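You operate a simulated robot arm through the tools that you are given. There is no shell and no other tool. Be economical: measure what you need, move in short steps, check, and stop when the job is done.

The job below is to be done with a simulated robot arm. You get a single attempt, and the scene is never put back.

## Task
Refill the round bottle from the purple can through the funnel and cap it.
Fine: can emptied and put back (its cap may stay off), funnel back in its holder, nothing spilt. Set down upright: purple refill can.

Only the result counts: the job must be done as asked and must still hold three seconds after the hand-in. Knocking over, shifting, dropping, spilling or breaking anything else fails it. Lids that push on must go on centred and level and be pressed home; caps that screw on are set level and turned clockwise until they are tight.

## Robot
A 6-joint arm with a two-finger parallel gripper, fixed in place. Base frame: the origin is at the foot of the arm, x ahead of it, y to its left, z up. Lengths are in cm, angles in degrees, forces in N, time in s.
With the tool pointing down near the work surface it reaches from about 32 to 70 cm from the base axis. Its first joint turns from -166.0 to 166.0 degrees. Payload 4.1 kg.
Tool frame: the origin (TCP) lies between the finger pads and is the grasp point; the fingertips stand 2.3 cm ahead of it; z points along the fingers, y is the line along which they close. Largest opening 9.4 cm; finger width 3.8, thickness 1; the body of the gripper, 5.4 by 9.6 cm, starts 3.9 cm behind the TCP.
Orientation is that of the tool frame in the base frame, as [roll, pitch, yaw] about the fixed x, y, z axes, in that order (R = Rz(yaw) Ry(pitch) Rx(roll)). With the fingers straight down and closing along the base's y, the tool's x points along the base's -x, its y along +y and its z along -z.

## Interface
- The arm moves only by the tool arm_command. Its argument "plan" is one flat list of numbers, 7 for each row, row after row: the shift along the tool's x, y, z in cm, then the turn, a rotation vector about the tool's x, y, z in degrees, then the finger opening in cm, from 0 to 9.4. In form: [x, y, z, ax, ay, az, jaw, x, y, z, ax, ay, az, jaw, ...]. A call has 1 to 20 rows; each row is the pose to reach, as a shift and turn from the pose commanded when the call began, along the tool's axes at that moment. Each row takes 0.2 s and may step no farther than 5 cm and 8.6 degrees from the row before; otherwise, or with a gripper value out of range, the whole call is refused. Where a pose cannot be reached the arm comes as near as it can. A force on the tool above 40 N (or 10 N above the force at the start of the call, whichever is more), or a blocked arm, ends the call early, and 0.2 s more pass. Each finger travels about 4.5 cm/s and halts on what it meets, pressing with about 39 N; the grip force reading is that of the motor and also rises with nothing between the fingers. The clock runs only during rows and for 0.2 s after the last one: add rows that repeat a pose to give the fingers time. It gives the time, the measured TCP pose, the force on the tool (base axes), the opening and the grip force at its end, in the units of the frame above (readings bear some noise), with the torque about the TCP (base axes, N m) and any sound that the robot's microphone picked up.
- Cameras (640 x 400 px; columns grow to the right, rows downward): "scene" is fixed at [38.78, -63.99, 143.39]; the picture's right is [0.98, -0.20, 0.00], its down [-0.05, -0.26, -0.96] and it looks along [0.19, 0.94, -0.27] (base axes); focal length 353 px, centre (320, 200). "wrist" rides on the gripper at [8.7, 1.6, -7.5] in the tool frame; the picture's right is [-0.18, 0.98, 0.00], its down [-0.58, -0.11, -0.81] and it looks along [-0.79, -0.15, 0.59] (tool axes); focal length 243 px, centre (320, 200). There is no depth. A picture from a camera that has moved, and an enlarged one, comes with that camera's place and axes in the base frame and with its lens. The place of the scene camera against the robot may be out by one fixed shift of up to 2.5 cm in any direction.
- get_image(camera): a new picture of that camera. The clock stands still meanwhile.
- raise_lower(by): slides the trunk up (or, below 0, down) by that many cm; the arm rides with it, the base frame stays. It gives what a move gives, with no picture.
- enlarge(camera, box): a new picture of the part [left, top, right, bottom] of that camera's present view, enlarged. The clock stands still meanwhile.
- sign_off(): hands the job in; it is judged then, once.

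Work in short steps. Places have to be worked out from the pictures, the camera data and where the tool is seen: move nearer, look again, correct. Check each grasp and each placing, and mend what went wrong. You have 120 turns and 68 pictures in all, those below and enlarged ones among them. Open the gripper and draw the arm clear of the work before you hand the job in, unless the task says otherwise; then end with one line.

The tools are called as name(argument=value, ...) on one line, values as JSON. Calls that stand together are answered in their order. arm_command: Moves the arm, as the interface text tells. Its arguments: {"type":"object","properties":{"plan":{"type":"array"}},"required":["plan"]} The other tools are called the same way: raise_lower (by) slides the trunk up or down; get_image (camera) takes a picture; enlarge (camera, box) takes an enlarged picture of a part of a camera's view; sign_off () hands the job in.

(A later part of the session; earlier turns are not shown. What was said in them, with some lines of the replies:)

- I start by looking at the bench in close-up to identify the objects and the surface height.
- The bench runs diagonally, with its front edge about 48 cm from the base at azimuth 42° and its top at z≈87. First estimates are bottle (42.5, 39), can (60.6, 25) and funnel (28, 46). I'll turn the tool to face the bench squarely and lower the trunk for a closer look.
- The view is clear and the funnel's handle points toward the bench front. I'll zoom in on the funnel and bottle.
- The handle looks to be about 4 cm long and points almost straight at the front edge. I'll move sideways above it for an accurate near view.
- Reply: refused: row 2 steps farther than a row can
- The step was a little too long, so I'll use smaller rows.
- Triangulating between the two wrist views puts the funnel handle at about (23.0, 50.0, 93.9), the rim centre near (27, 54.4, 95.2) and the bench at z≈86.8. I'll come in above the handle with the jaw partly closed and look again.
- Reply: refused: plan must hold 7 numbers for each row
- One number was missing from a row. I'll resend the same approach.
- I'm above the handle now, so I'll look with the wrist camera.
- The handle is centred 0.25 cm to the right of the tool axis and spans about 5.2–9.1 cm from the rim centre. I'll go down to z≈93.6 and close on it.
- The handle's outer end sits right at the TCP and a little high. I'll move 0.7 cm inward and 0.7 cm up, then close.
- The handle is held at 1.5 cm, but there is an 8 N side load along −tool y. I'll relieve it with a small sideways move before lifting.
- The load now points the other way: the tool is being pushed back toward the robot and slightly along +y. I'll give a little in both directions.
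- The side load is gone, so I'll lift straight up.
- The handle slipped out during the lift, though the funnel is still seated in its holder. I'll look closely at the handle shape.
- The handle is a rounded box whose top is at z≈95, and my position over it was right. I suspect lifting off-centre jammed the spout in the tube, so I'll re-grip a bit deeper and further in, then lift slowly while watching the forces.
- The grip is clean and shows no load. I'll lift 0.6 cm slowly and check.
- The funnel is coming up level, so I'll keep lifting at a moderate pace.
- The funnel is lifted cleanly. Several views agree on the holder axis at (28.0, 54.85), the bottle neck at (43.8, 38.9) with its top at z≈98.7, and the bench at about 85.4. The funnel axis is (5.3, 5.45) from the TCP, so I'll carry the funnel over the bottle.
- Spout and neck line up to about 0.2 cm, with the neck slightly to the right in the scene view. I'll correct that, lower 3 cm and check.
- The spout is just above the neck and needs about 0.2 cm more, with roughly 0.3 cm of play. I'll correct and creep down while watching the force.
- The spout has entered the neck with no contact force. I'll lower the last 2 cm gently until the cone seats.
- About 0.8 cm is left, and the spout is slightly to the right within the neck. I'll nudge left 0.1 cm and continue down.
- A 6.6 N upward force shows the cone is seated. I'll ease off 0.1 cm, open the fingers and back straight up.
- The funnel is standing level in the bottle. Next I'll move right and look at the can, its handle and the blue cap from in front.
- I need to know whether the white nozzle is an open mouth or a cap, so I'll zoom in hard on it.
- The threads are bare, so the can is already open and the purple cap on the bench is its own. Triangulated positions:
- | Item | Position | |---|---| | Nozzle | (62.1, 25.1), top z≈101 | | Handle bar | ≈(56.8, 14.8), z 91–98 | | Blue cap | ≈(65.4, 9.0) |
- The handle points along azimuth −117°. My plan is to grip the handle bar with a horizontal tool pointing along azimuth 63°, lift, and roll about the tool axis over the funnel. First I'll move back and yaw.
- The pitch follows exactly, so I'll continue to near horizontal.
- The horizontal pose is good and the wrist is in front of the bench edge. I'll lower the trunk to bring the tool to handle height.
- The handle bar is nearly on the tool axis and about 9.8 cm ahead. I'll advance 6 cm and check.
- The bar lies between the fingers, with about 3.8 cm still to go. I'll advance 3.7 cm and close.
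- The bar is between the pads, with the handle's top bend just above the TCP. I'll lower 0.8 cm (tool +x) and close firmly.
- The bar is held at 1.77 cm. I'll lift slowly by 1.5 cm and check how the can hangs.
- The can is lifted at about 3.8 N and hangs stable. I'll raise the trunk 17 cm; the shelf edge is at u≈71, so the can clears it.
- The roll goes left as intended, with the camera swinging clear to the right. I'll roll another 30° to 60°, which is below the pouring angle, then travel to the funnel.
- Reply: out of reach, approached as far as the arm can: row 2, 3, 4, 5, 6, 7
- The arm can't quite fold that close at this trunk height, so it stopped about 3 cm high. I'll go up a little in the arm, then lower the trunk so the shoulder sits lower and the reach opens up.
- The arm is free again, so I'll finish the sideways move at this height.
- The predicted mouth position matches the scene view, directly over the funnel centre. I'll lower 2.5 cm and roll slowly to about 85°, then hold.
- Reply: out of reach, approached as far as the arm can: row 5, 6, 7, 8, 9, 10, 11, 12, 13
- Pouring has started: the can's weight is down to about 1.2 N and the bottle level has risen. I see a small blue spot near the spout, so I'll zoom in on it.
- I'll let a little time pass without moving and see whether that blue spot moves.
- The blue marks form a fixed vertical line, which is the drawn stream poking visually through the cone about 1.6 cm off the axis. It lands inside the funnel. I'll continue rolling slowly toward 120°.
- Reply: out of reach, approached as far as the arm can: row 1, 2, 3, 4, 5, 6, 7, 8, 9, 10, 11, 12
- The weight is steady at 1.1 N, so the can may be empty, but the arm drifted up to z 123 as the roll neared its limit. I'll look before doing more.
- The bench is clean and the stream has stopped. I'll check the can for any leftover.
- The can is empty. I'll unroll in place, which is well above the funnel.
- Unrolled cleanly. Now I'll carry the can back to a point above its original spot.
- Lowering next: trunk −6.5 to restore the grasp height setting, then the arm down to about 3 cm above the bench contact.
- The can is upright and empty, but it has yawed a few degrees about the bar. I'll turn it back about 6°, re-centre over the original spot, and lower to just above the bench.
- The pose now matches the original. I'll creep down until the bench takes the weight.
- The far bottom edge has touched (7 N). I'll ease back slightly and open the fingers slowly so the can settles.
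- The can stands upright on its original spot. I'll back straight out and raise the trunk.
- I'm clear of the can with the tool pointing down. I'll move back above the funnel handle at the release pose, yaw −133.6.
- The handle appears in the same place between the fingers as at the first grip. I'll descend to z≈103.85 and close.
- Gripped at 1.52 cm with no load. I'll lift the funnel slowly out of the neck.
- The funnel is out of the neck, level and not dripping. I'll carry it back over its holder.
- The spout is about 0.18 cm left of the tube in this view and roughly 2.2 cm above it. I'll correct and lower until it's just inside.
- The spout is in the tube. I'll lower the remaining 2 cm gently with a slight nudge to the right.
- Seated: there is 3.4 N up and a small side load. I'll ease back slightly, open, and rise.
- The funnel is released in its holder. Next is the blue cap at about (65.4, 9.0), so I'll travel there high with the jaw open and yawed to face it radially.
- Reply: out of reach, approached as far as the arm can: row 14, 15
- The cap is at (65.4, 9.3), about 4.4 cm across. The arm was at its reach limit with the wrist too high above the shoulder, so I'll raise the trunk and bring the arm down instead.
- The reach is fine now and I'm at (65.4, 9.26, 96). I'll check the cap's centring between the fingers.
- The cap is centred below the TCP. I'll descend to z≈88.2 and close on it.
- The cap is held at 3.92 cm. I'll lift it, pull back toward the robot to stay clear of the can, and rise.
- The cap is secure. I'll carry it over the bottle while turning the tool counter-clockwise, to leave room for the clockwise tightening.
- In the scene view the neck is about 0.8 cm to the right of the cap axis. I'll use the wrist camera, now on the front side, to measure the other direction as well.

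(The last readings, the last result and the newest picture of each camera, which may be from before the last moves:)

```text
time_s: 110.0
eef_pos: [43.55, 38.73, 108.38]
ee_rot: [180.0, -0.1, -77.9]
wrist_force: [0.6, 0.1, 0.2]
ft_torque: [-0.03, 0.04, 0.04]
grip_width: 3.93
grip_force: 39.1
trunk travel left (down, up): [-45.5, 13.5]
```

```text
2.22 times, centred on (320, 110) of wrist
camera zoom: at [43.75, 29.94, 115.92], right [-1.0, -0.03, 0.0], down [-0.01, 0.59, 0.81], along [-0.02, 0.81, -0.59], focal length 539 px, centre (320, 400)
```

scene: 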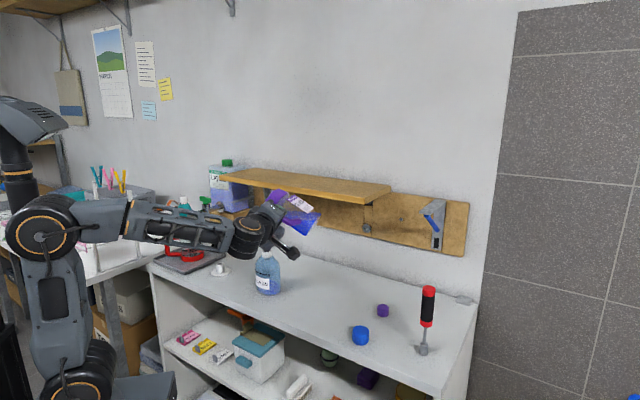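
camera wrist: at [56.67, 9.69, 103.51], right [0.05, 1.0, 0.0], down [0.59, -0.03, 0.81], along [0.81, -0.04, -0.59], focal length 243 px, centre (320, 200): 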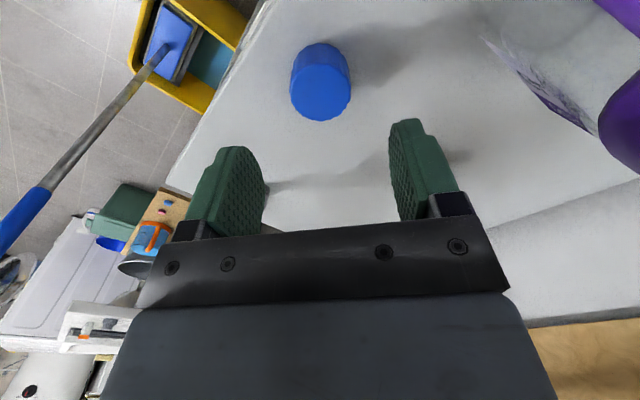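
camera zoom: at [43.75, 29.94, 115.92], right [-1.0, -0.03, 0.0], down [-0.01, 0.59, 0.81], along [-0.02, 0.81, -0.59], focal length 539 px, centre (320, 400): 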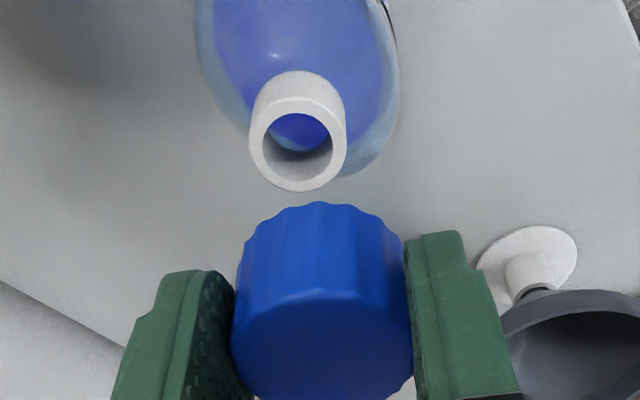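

The wrist view puts the neck 0.65 cm toward +x and about 0.2 cm toward +y, and shows the cap level in the fingers. I'll shift and lower 4 cm.

arm_command(plan=[-0.07, -0.65, 0, 0, 0, 0, 2, -0.07, -0.65, 1.5, 0, 0, 0, 2, -0.07, -0.65, 3, 0, 0, 0, 2, -0.07, -0.65, 4, 0, 0, 0, 2, -0.07, -0.65, 4, 0, 0, 0, 2])

enlarge(camera="wrist", box=[240, 20, 400, 200])

enlarge(camera="scene", box=[240, 210, 295, 265])

```text
time_s: 111.2
eef_pos: [44.29, 38.84, 104.37]
ee_rot: [180.0, 0.0, -78.0]
wrist_force: [0.0, 0.4, 0.4]
ft_torque: [-0.03, 0.0, 0.03]
grip_width: 3.95
grip_force: 39.2
trunk travel left (down, up): [-45.5, 13.5]
```

```text
2.22 times, centred on (320, 110) of wrist
camera zoom: at [44.48, 30.19, 111.85], right [-1.0, -0.02, 0.0], down [-0.01, 0.59, 0.81], along [-0.02, 0.81, -0.59], focal length 539 px, centre (320, 400)
```

zoom: 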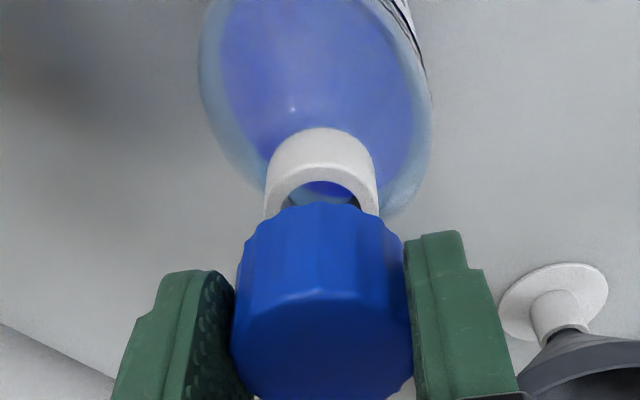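

```text
7.27 times, centred on (268, 238) of scene
camera zoom: at [38.78, -63.99, 143.39], right [0.98, -0.2, 0.0], down [-0.05, -0.26, -0.96], along [0.19, 0.94, -0.27], focal length 2567 px, centre (702, -73)
```

zoom: 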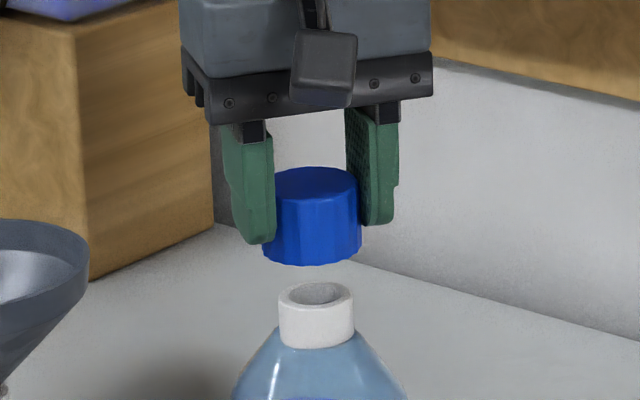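

The cap is within about 0.1 cm of the neck axis with roughly 1.85 cm of gap. I'll make a tiny correction, then descend while watching the force.

arm_command(plan=[0.1, -0.05, 0.5, 0, 0, 0, 2, 0.1, -0.05, 1, 0, 0, 0, 2, 0.1, -0.05, 1.4, 0, 0, 0, 2, 0.1, -0.05, 1.7, 0, 0, 0, 2, 0.1, -0.05, 1.9, 0, 0, 0, 2])

```text
time_s: 112.5
eef_pos: [44.37, 38.87, 102.42]
ee_rot: [179.9, -0.1, -78.0]
wrist_force: [0.2, -0.2, -0.6]
ft_torque: [-0.02, 0.01, 0.01]
grip_width: 3.92
grip_force: 39.0
trunk travel left (down, up): [-45.5, 13.5]
```

arm_command(plan=[0, 0, 0.15, 0, 0, 0, 2, 0, 0, 0.3, 0, 0, 0, 2, 0, 0, 0.45, 0, 0, 0, 2])

```text
time_s: 113.2
eef_pos: [44.36, 38.87, 101.95]
ee_rot: [179.9, 0.0, -78.0]
wrist_force: [0.5, -0.3, -0.1]
ft_torque: [0.0, 0.0, -0.01]
grip_width: 3.92
grip_force: 39.5
trunk travel left (down, up): [-45.5, 13.5]
```

No contact yet at z 101.95, so I'll keep creeping down.

arm_command(plan=[0, 0, 0.15, 0, 0, 0, 2, 0, 0, 0.3, 0, 0, 0, 2, 0, 0, 0.45, 0, 0, 0, 2])

```text
time_s: 114.0
eef_pos: [44.24, 38.79, 101.61]
ee_rot: [-179.9, -0.1, -78.0]
wrist_force: [-0.1, -0.8, -0.4]
ft_torque: [0.02, -0.01, 0.02]
grip_width: 3.92
grip_force: 39.4
trunk travel left (down, up): [-45.5, 13.5]
```

arm_command(plan=[0, 0, 0.15, 0, 0, 0, 2, 0, 0, 0.3, 0, 0, 0, 2, 0, 0, 0.45, 0, 0, 0, 2])

```text
time_s: 114.8
eef_pos: [44.21, 38.86, 101.13]
ee_rot: [179.9, -0.1, -78.0]
wrist_force: [-0.1, 1.0, -0.4]
ft_torque: [-0.01, -0.01, -0.01]
grip_width: 3.92
grip_force: 39.7
trunk travel left (down, up): [-45.5, 13.5]
```

I still feel no contact, so I'll check the position with one scene zoom.

enlarge(camera="scene", box=[240, 210, 295, 265])

```text
7.27 times, centred on (268, 238) of scene
camera zoom: at [38.78, -63.99, 143.39], right [0.98, -0.2, 0.0], down [-0.05, -0.26, -0.96], along [0.19, 0.94, -0.27], focal length 2567 px, centre (702, -73)
```

zoom: 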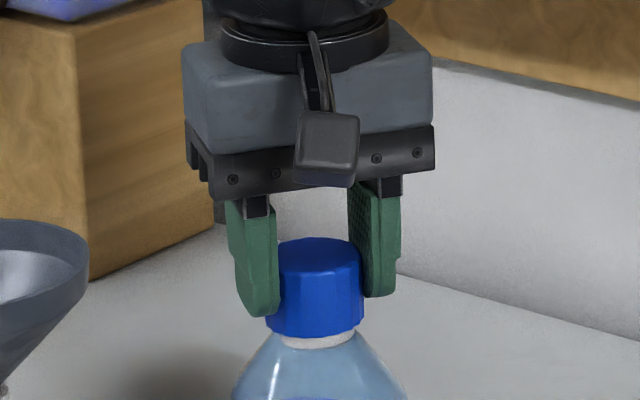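

The cap is properly over the neck, with only about 0.5 cm of neck still showing. I'll go down until it touches.

arm_command(plan=[0, 0, 0.12, 0, 0, 0, 2, 0, 0, 0.24, 0, 0, 0, 2, 0, 0, 0.36, 0, 0, 0, 2])

```text
time_s: 115.7
eef_pos: [44.22, 38.87, 100.69]
ee_rot: [-179.9, -0.1, -78.1]
wrist_force: [1.9, -2.1, 3.2]
ft_torque: [-0.11, -0.11, 0.02]
grip_width: 3.92
grip_force: 38.8
trunk travel left (down, up): [-45.5, 13.5]
```

Contact is about 3 N. Now I'll screw clockwise (positive about the downward tool axis) with light downward feed.

arm_command(plan=[0, 0, 0.03, 0, 0, 8, 2, 0, 0, 0.05, 0, 0, 16, 2, 0, 0, 0.06, 0, 0, 24, 2, 0, 0, 0.07, 0, 0, 32, 2, 0, 0, 0.08, 0, 0, 40, 2, 0, 0, 0.1, 0, 0, 48, 2, 0, 0, 0.11, 0, 0, 56, 2, 0, 0, 0.12, 0, 0, 64, 2, 0, 0, 0.13, 0, 0, 72, 2, 0, 0, 0.14, 0, 0, 80, 2, 0, 0, 0.15, 0, 0, 88, 2, 0, 0, 0.16, 0, 0, 96, 2, 0, 0, 0.17, 0, 0, 104, 2, 0, 0, 0.18, 0, 0, 112, 2, 0, 0, 0.19, 0, 0, 120, 2])

```text
time_s: 118.8
eef_pos: [44.12, 38.77, 100.6]
ee_rot: [-179.9, 0.0, 161.8]
wrist_force: [-0.6, 0.4, 1.1]
ft_torque: [0.0, -0.01, -0.01]
grip_width: 3.92
grip_force: 39.2
trunk travel left (down, up): [-45.5, 13.5]
```

120° turned with little torque, so the cap isn't tight yet. I'll open, turn back 120° and re-grip.

arm_command(plan=[0, 0, 0, 0, 0, 0, 3, 0, 0, 0, 0, 0, 0, 4.5, 0, 0, 0, 0, 0, 0, 5.5, 0, 0, 0, 0, 0, 0, 5.5, 0, 0, 0, 0, 0, -8.5, 5.5, 0, 0, 0, 0, 0, -17, 5.5, 0, 0, 0, 0, 0, -25.5, 5.5, 0, 0, 0, 0, 0, -34, 5.5, 0, 0, 0, 0, 0, -42.5, 5.5, 0, 0, 0, 0, 0, -51, 5.5, 0, 0, 0, 0, 0, -59.5, 5.5, 0, 0, 0, 0, 0, -68, 5.5, 0, 0, 0, 0, 0, -76.5, 5.5, 0, 0, 0, 0, 0, -85, 5.5, 0, 0, 0, 0, 0, -93.5, 5.5, 0, 0, 0, 0, 0, -102, 5.5, 0, 0, 0, 0, 0, -110.5, 5.5, 0, 0, 0, 0, 0, -119, 5.5, 0, 0, 0, 0, 0, -120, 5.5])

arm_command(plan=[0, 0, 0, 0, 0, 0, 4.5, 0, 0, 0, 0, 0, 0, 3.5, 0, 0, 0, 0, 0, 0, 2, 0, 0, 0, 0, 0, 0, 2, 0, 0, 0.03, 0, 0, 8, 2, 0, 0, 0.05, 0, 0, 16, 2, 0, 0, 0.06, 0, 0, 24, 2, 0, 0, 0.07, 0, 0, 32, 2, 0, 0, 0.08, 0, 0, 40, 2, 0, 0, 0.1, 0, 0, 48, 2, 0, 0, 0.11, 0, 0, 56, 2, 0, 0, 0.12, 0, 0, 64, 2, 0, 0, 0.13, 0, 0, 72, 2, 0, 0, 0.14, 0, 0, 80, 2, 0, 0, 0.15, 0, 0, 88, 2, 0, 0, 0.16, 0, 0, 96, 2, 0, 0, 0.17, 0, 0, 104, 2, 0, 0, 0.18, 0, 0, 112, 2, 0, 0, 0.19, 0, 0, 120, 2])

```text
time_s: 122.8
eef_pos: [44.35, 38.94, 100.45]
ee_rot: [179.9, -0.1, -77.9]
wrist_force: [1.1, -0.4, -0.1]
ft_torque: [0.01, 0.03, -0.02]
grip_width: 5.51
grip_force: 0.1
trunk travel left (down, up): [-45.5, 13.5]
```

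```text
time_s: 126.8
eef_pos: [44.22, 38.71, 100.5]
ee_rot: [180.0, 0.0, 161.8]
wrist_force: [-0.9, 0.3, 2.9]
ft_torque: [0.08, 0.01, 0.04]
grip_width: 3.99
grip_force: 39.2
trunk travel left (down, up): [-45.5, 13.5]
```

240° so far, still with little torque (0.04 Nm). I'll do another cycle.

arm_command(plan=[0, 0, 0, 0, 0, 0, 3, 0, 0, 0, 0, 0, 0, 4.5, 0, 0, 0, 0, 0, 0, 5.5, 0, 0, 0, 0, 0, 0, 5.5, 0, 0, 0, 0, 0, -8.5, 5.5, 0, 0, 0, 0, 0, -17, 5.5, 0, 0, 0, 0, 0, -25.5, 5.5, 0, 0, 0, 0, 0, -34, 5.5, 0, 0, 0, 0, 0, -42.5, 5.5, 0, 0, 0, 0, 0, -51, 5.5, 0, 0, 0, 0, 0, -59.5, 5.5, 0, 0, 0, 0, 0, -68, 5.5, 0, 0, 0, 0, 0, -76.5, 5.5, 0, 0, 0, 0, 0, -85, 5.5, 0, 0, 0, 0, 0, -93.5, 5.5, 0, 0, 0, 0, 0, -102, 5.5, 0, 0, 0, 0, 0, -110.5, 5.5, 0, 0, 0, 0, 0, -119, 5.5, 0, 0, 0, 0, 0, -120, 5.5])

arm_command(plan=[0, 0, 0, 0, 0, 0, 4.5, 0, 0, 0, 0, 0, 0, 3.5, 0, 0, 0, 0, 0, 0, 2, 0, 0, 0, 0, 0, 0, 2, 0, 0, 0.03, 0, 0, 8, 2, 0, 0, 0.05, 0, 0, 16, 2, 0, 0, 0.06, 0, 0, 24, 2, 0, 0, 0.07, 0, 0, 32, 2, 0, 0, 0.08, 0, 0, 40, 2, 0, 0, 0.1, 0, 0, 48, 2, 0, 0, 0.11, 0, 0, 56, 2, 0, 0, 0.12, 0, 0, 64, 2, 0, 0, 0.13, 0, 0, 72, 2, 0, 0, 0.14, 0, 0, 80, 2, 0, 0, 0.15, 0, 0, 88, 2, 0, 0, 0.16, 0, 0, 96, 2, 0, 0, 0.17, 0, 0, 104, 2, 0, 0, 0.18, 0, 0, 112, 2, 0, 0, 0.19, 0, 0, 120, 2])

```text
time_s: 130.8
eef_pos: [44.28, 38.73, 100.35]
ee_rot: [180.0, -0.1, -77.8]
wrist_force: [0.0, 0.3, 1.4]
ft_torque: [-0.02, -0.01, 0.0]
grip_width: 5.5
grip_force: 0.1
trunk travel left (down, up): [-45.5, 13.5]
```

```text
time_s: 134.8
eef_pos: [43.95, 38.66, 100.36]
ee_rot: [179.9, 0.1, 161.8]
wrist_force: [-0.8, 0.6, 17.1]
ft_torque: [0.02, 0.01, 0.28]
grip_width: 3.7
grip_force: 38.6
trunk travel left (down, up): [-45.5, 13.5]
```

Torque rose to 0.28 Nm with 17 N of push, so the cap is tightening. I'll back the feed off, re-grip and turn again while watching the torque.

arm_command(plan=[0, 0, -0.15, 0, 0, 0, 3, 0, 0, -0.15, 0, 0, 0, 4.5, 0, 0, -0.15, 0, 0, 0, 5.5, 0, 0, -0.15, 0, 0, 0, 5.5, 0, 0, -0.15, 0, 0, -8.5, 5.5, 0, 0, -0.15, 0, 0, -17, 5.5, 0, 0, -0.15, 0, 0, -25.5, 5.5, 0, 0, -0.15, 0, 0, -34, 5.5, 0, 0, -0.15, 0, 0, -42.5, 5.5, 0, 0, -0.15, 0, 0, -51, 5.5, 0, 0, -0.15, 0, 0, -59.5, 5.5, 0, 0, -0.15, 0, 0, -68, 5.5, 0, 0, -0.15, 0, 0, -76.5, 5.5, 0, 0, -0.15, 0, 0, -85, 5.5, 0, 0, -0.15, 0, 0, -93.5, 5.5, 0, 0, -0.15, 0, 0, -102, 5.5, 0, 0, -0.15, 0, 0, -110.5, 5.5, 0, 0, -0.15, 0, 0, -119, 5.5, 0, 0, -0.15, 0, 0, -120, 5.5])

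enlarge(camera="scene", box=[235, 205, 305, 305])

```text
time_s: 138.8
eef_pos: [44.16, 38.88, 100.25]
ee_rot: [180.0, 0.0, -78.0]
wrist_force: [0.5, 0.9, -0.6]
ft_torque: [-0.01, 0.01, 0.03]
grip_width: 5.48
grip_force: 0.1
trunk travel left (down, up): [-45.5, 13.5]
```

```text
4.00 times, centred on (270, 255) of scene
camera zoom: at [38.78, -63.99, 143.39], right [0.98, -0.2, 0.0], down [-0.05, -0.26, -0.96], along [0.19, 0.94, -0.27], focal length 1412 px, centre (520, -20)
```

zoom: 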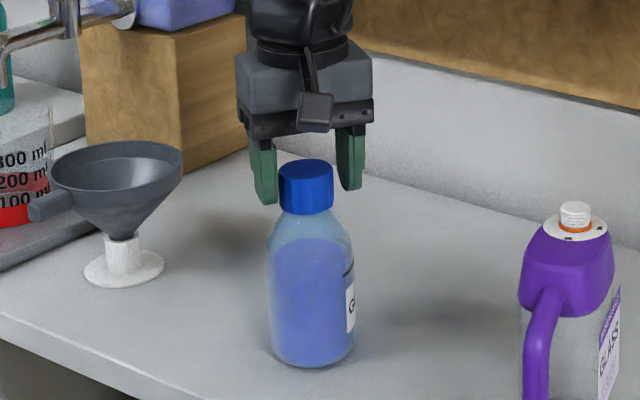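

The cap is level and fully down, and the bottle has begun turning with it in place, which suggests the thread is tight. I'll do one more short, firm clockwise turn to confirm the torque.

arm_command(plan=[0, 0, 0, 0, 0, 0, 4.5, 0, 0, 0, 0, 0, 0, 3.5, 0, 0, 0, 0, 0, 0, 2, 0, 0, 0, 0, 0, 0, 2, 0, 0, 0.1, 0, 0, 0, 2, 0, 0, 0.2, 0, 0, 0, 2, 0, 0, 0.25, 0, 0, 4, 2, 0, 0, 0.25, 0, 0, 8, 2, 0, 0, 0.25, 0, 0, 12, 2])

```text
time_s: 140.8
eef_pos: [44.12, 38.77, 100.29]
ee_rot: [-179.9, 0.1, -90.0]
wrist_force: [-1.4, 0.6, 17.2]
ft_torque: [-0.01, -0.02, 0.3]
grip_width: 3.95
grip_force: 38.9
trunk travel left (down, up): [-45.5, 13.5]
```

The torque reaches 0.30 Nm within a few degrees, so it's tight. One slightly firmer nudge will settle it.

arm_command(plan=[0, 0, 0.12, 0, 0, 0, 2, 0, 0, 0.16, 0, 0, 5, 2, 0, 0, 0.16, 0, 0, 10, 2])

```text
time_s: 141.7
eef_pos: [44.08, 38.74, 100.18]
ee_rot: [-179.9, 0.1, -100.1]
wrist_force: [1.9, 1.0, 26.8]
ft_torque: [-0.05, -0.05, 0.35]
grip_width: 4.0
grip_force: 39.3
trunk travel left (down, up): [-45.5, 13.5]
```

Torque is 0.35 Nm at 27 N of push, so the cap is tight. I'll relieve the load, open, lift clear and retreat.

arm_command(plan=[0, 0, -0.3, 0, 0, 0, 2, 0, 0, -0.3, 0, 0, 0, 4, 0, 0, -0.3, 0, 0, 0, 5.5, 0, 0, -0.3, 0, 0, 0, 6.5, 0, 0, -0.3, 0, 0, 0, 6.5, 0, 0, -2, 0, 0, 0, 6.5, 0, 0, -5, 0, 0, 0, 6.5, 0, 0, -9, 0, 0, 0, 6.5, 0, 0, -12, 0, 0, 0, 6.5, 4, 0, -13, 0, 0, 0, 6.5, 8, 0, -14, 0, 0, 0, 6.5, 12, 0, -14, 0, 0, 0, 6.5, 12, 0, -14, 0, 0, 0, 6.5])

get_image(camera="scene")

```text
time_s: 144.4
eef_pos: [42.23, 27.02, 114.0]
ee_rot: [-179.9, -0.1, -100.0]
wrist_force: [0.1, -0.2, 0.5]
ft_torque: [0.02, -0.06, -0.01]
grip_width: 6.49
grip_force: 0.0
trunk travel left (down, up): [-45.5, 13.5]
```

```text
0 pictures are left
```

scene: 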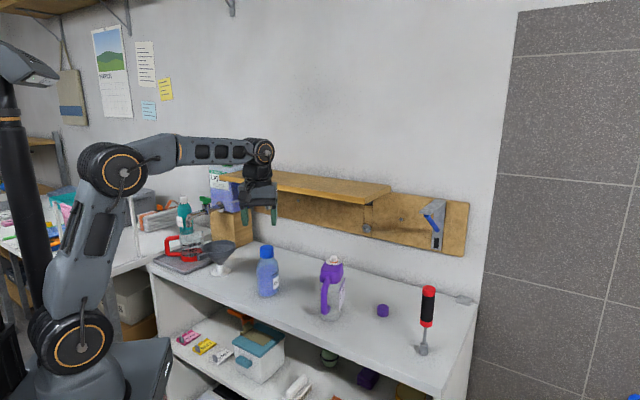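

The final picture shows the bottle capped and upright, the can empty and standing on its spot, the funnel in its holder, the bench clean and the arm clear. I'm handing the job in.

sign_off()

```text
The job is handed in.
```

The round bottle is refilled from the purple can and its blue cap is screwed tight. The empty can stands upright in its place with its cap still off, the funnel is back in its holder, and I saw no spill. The bottle turned on the spot while I tightened the cap, so its label now faces another way.
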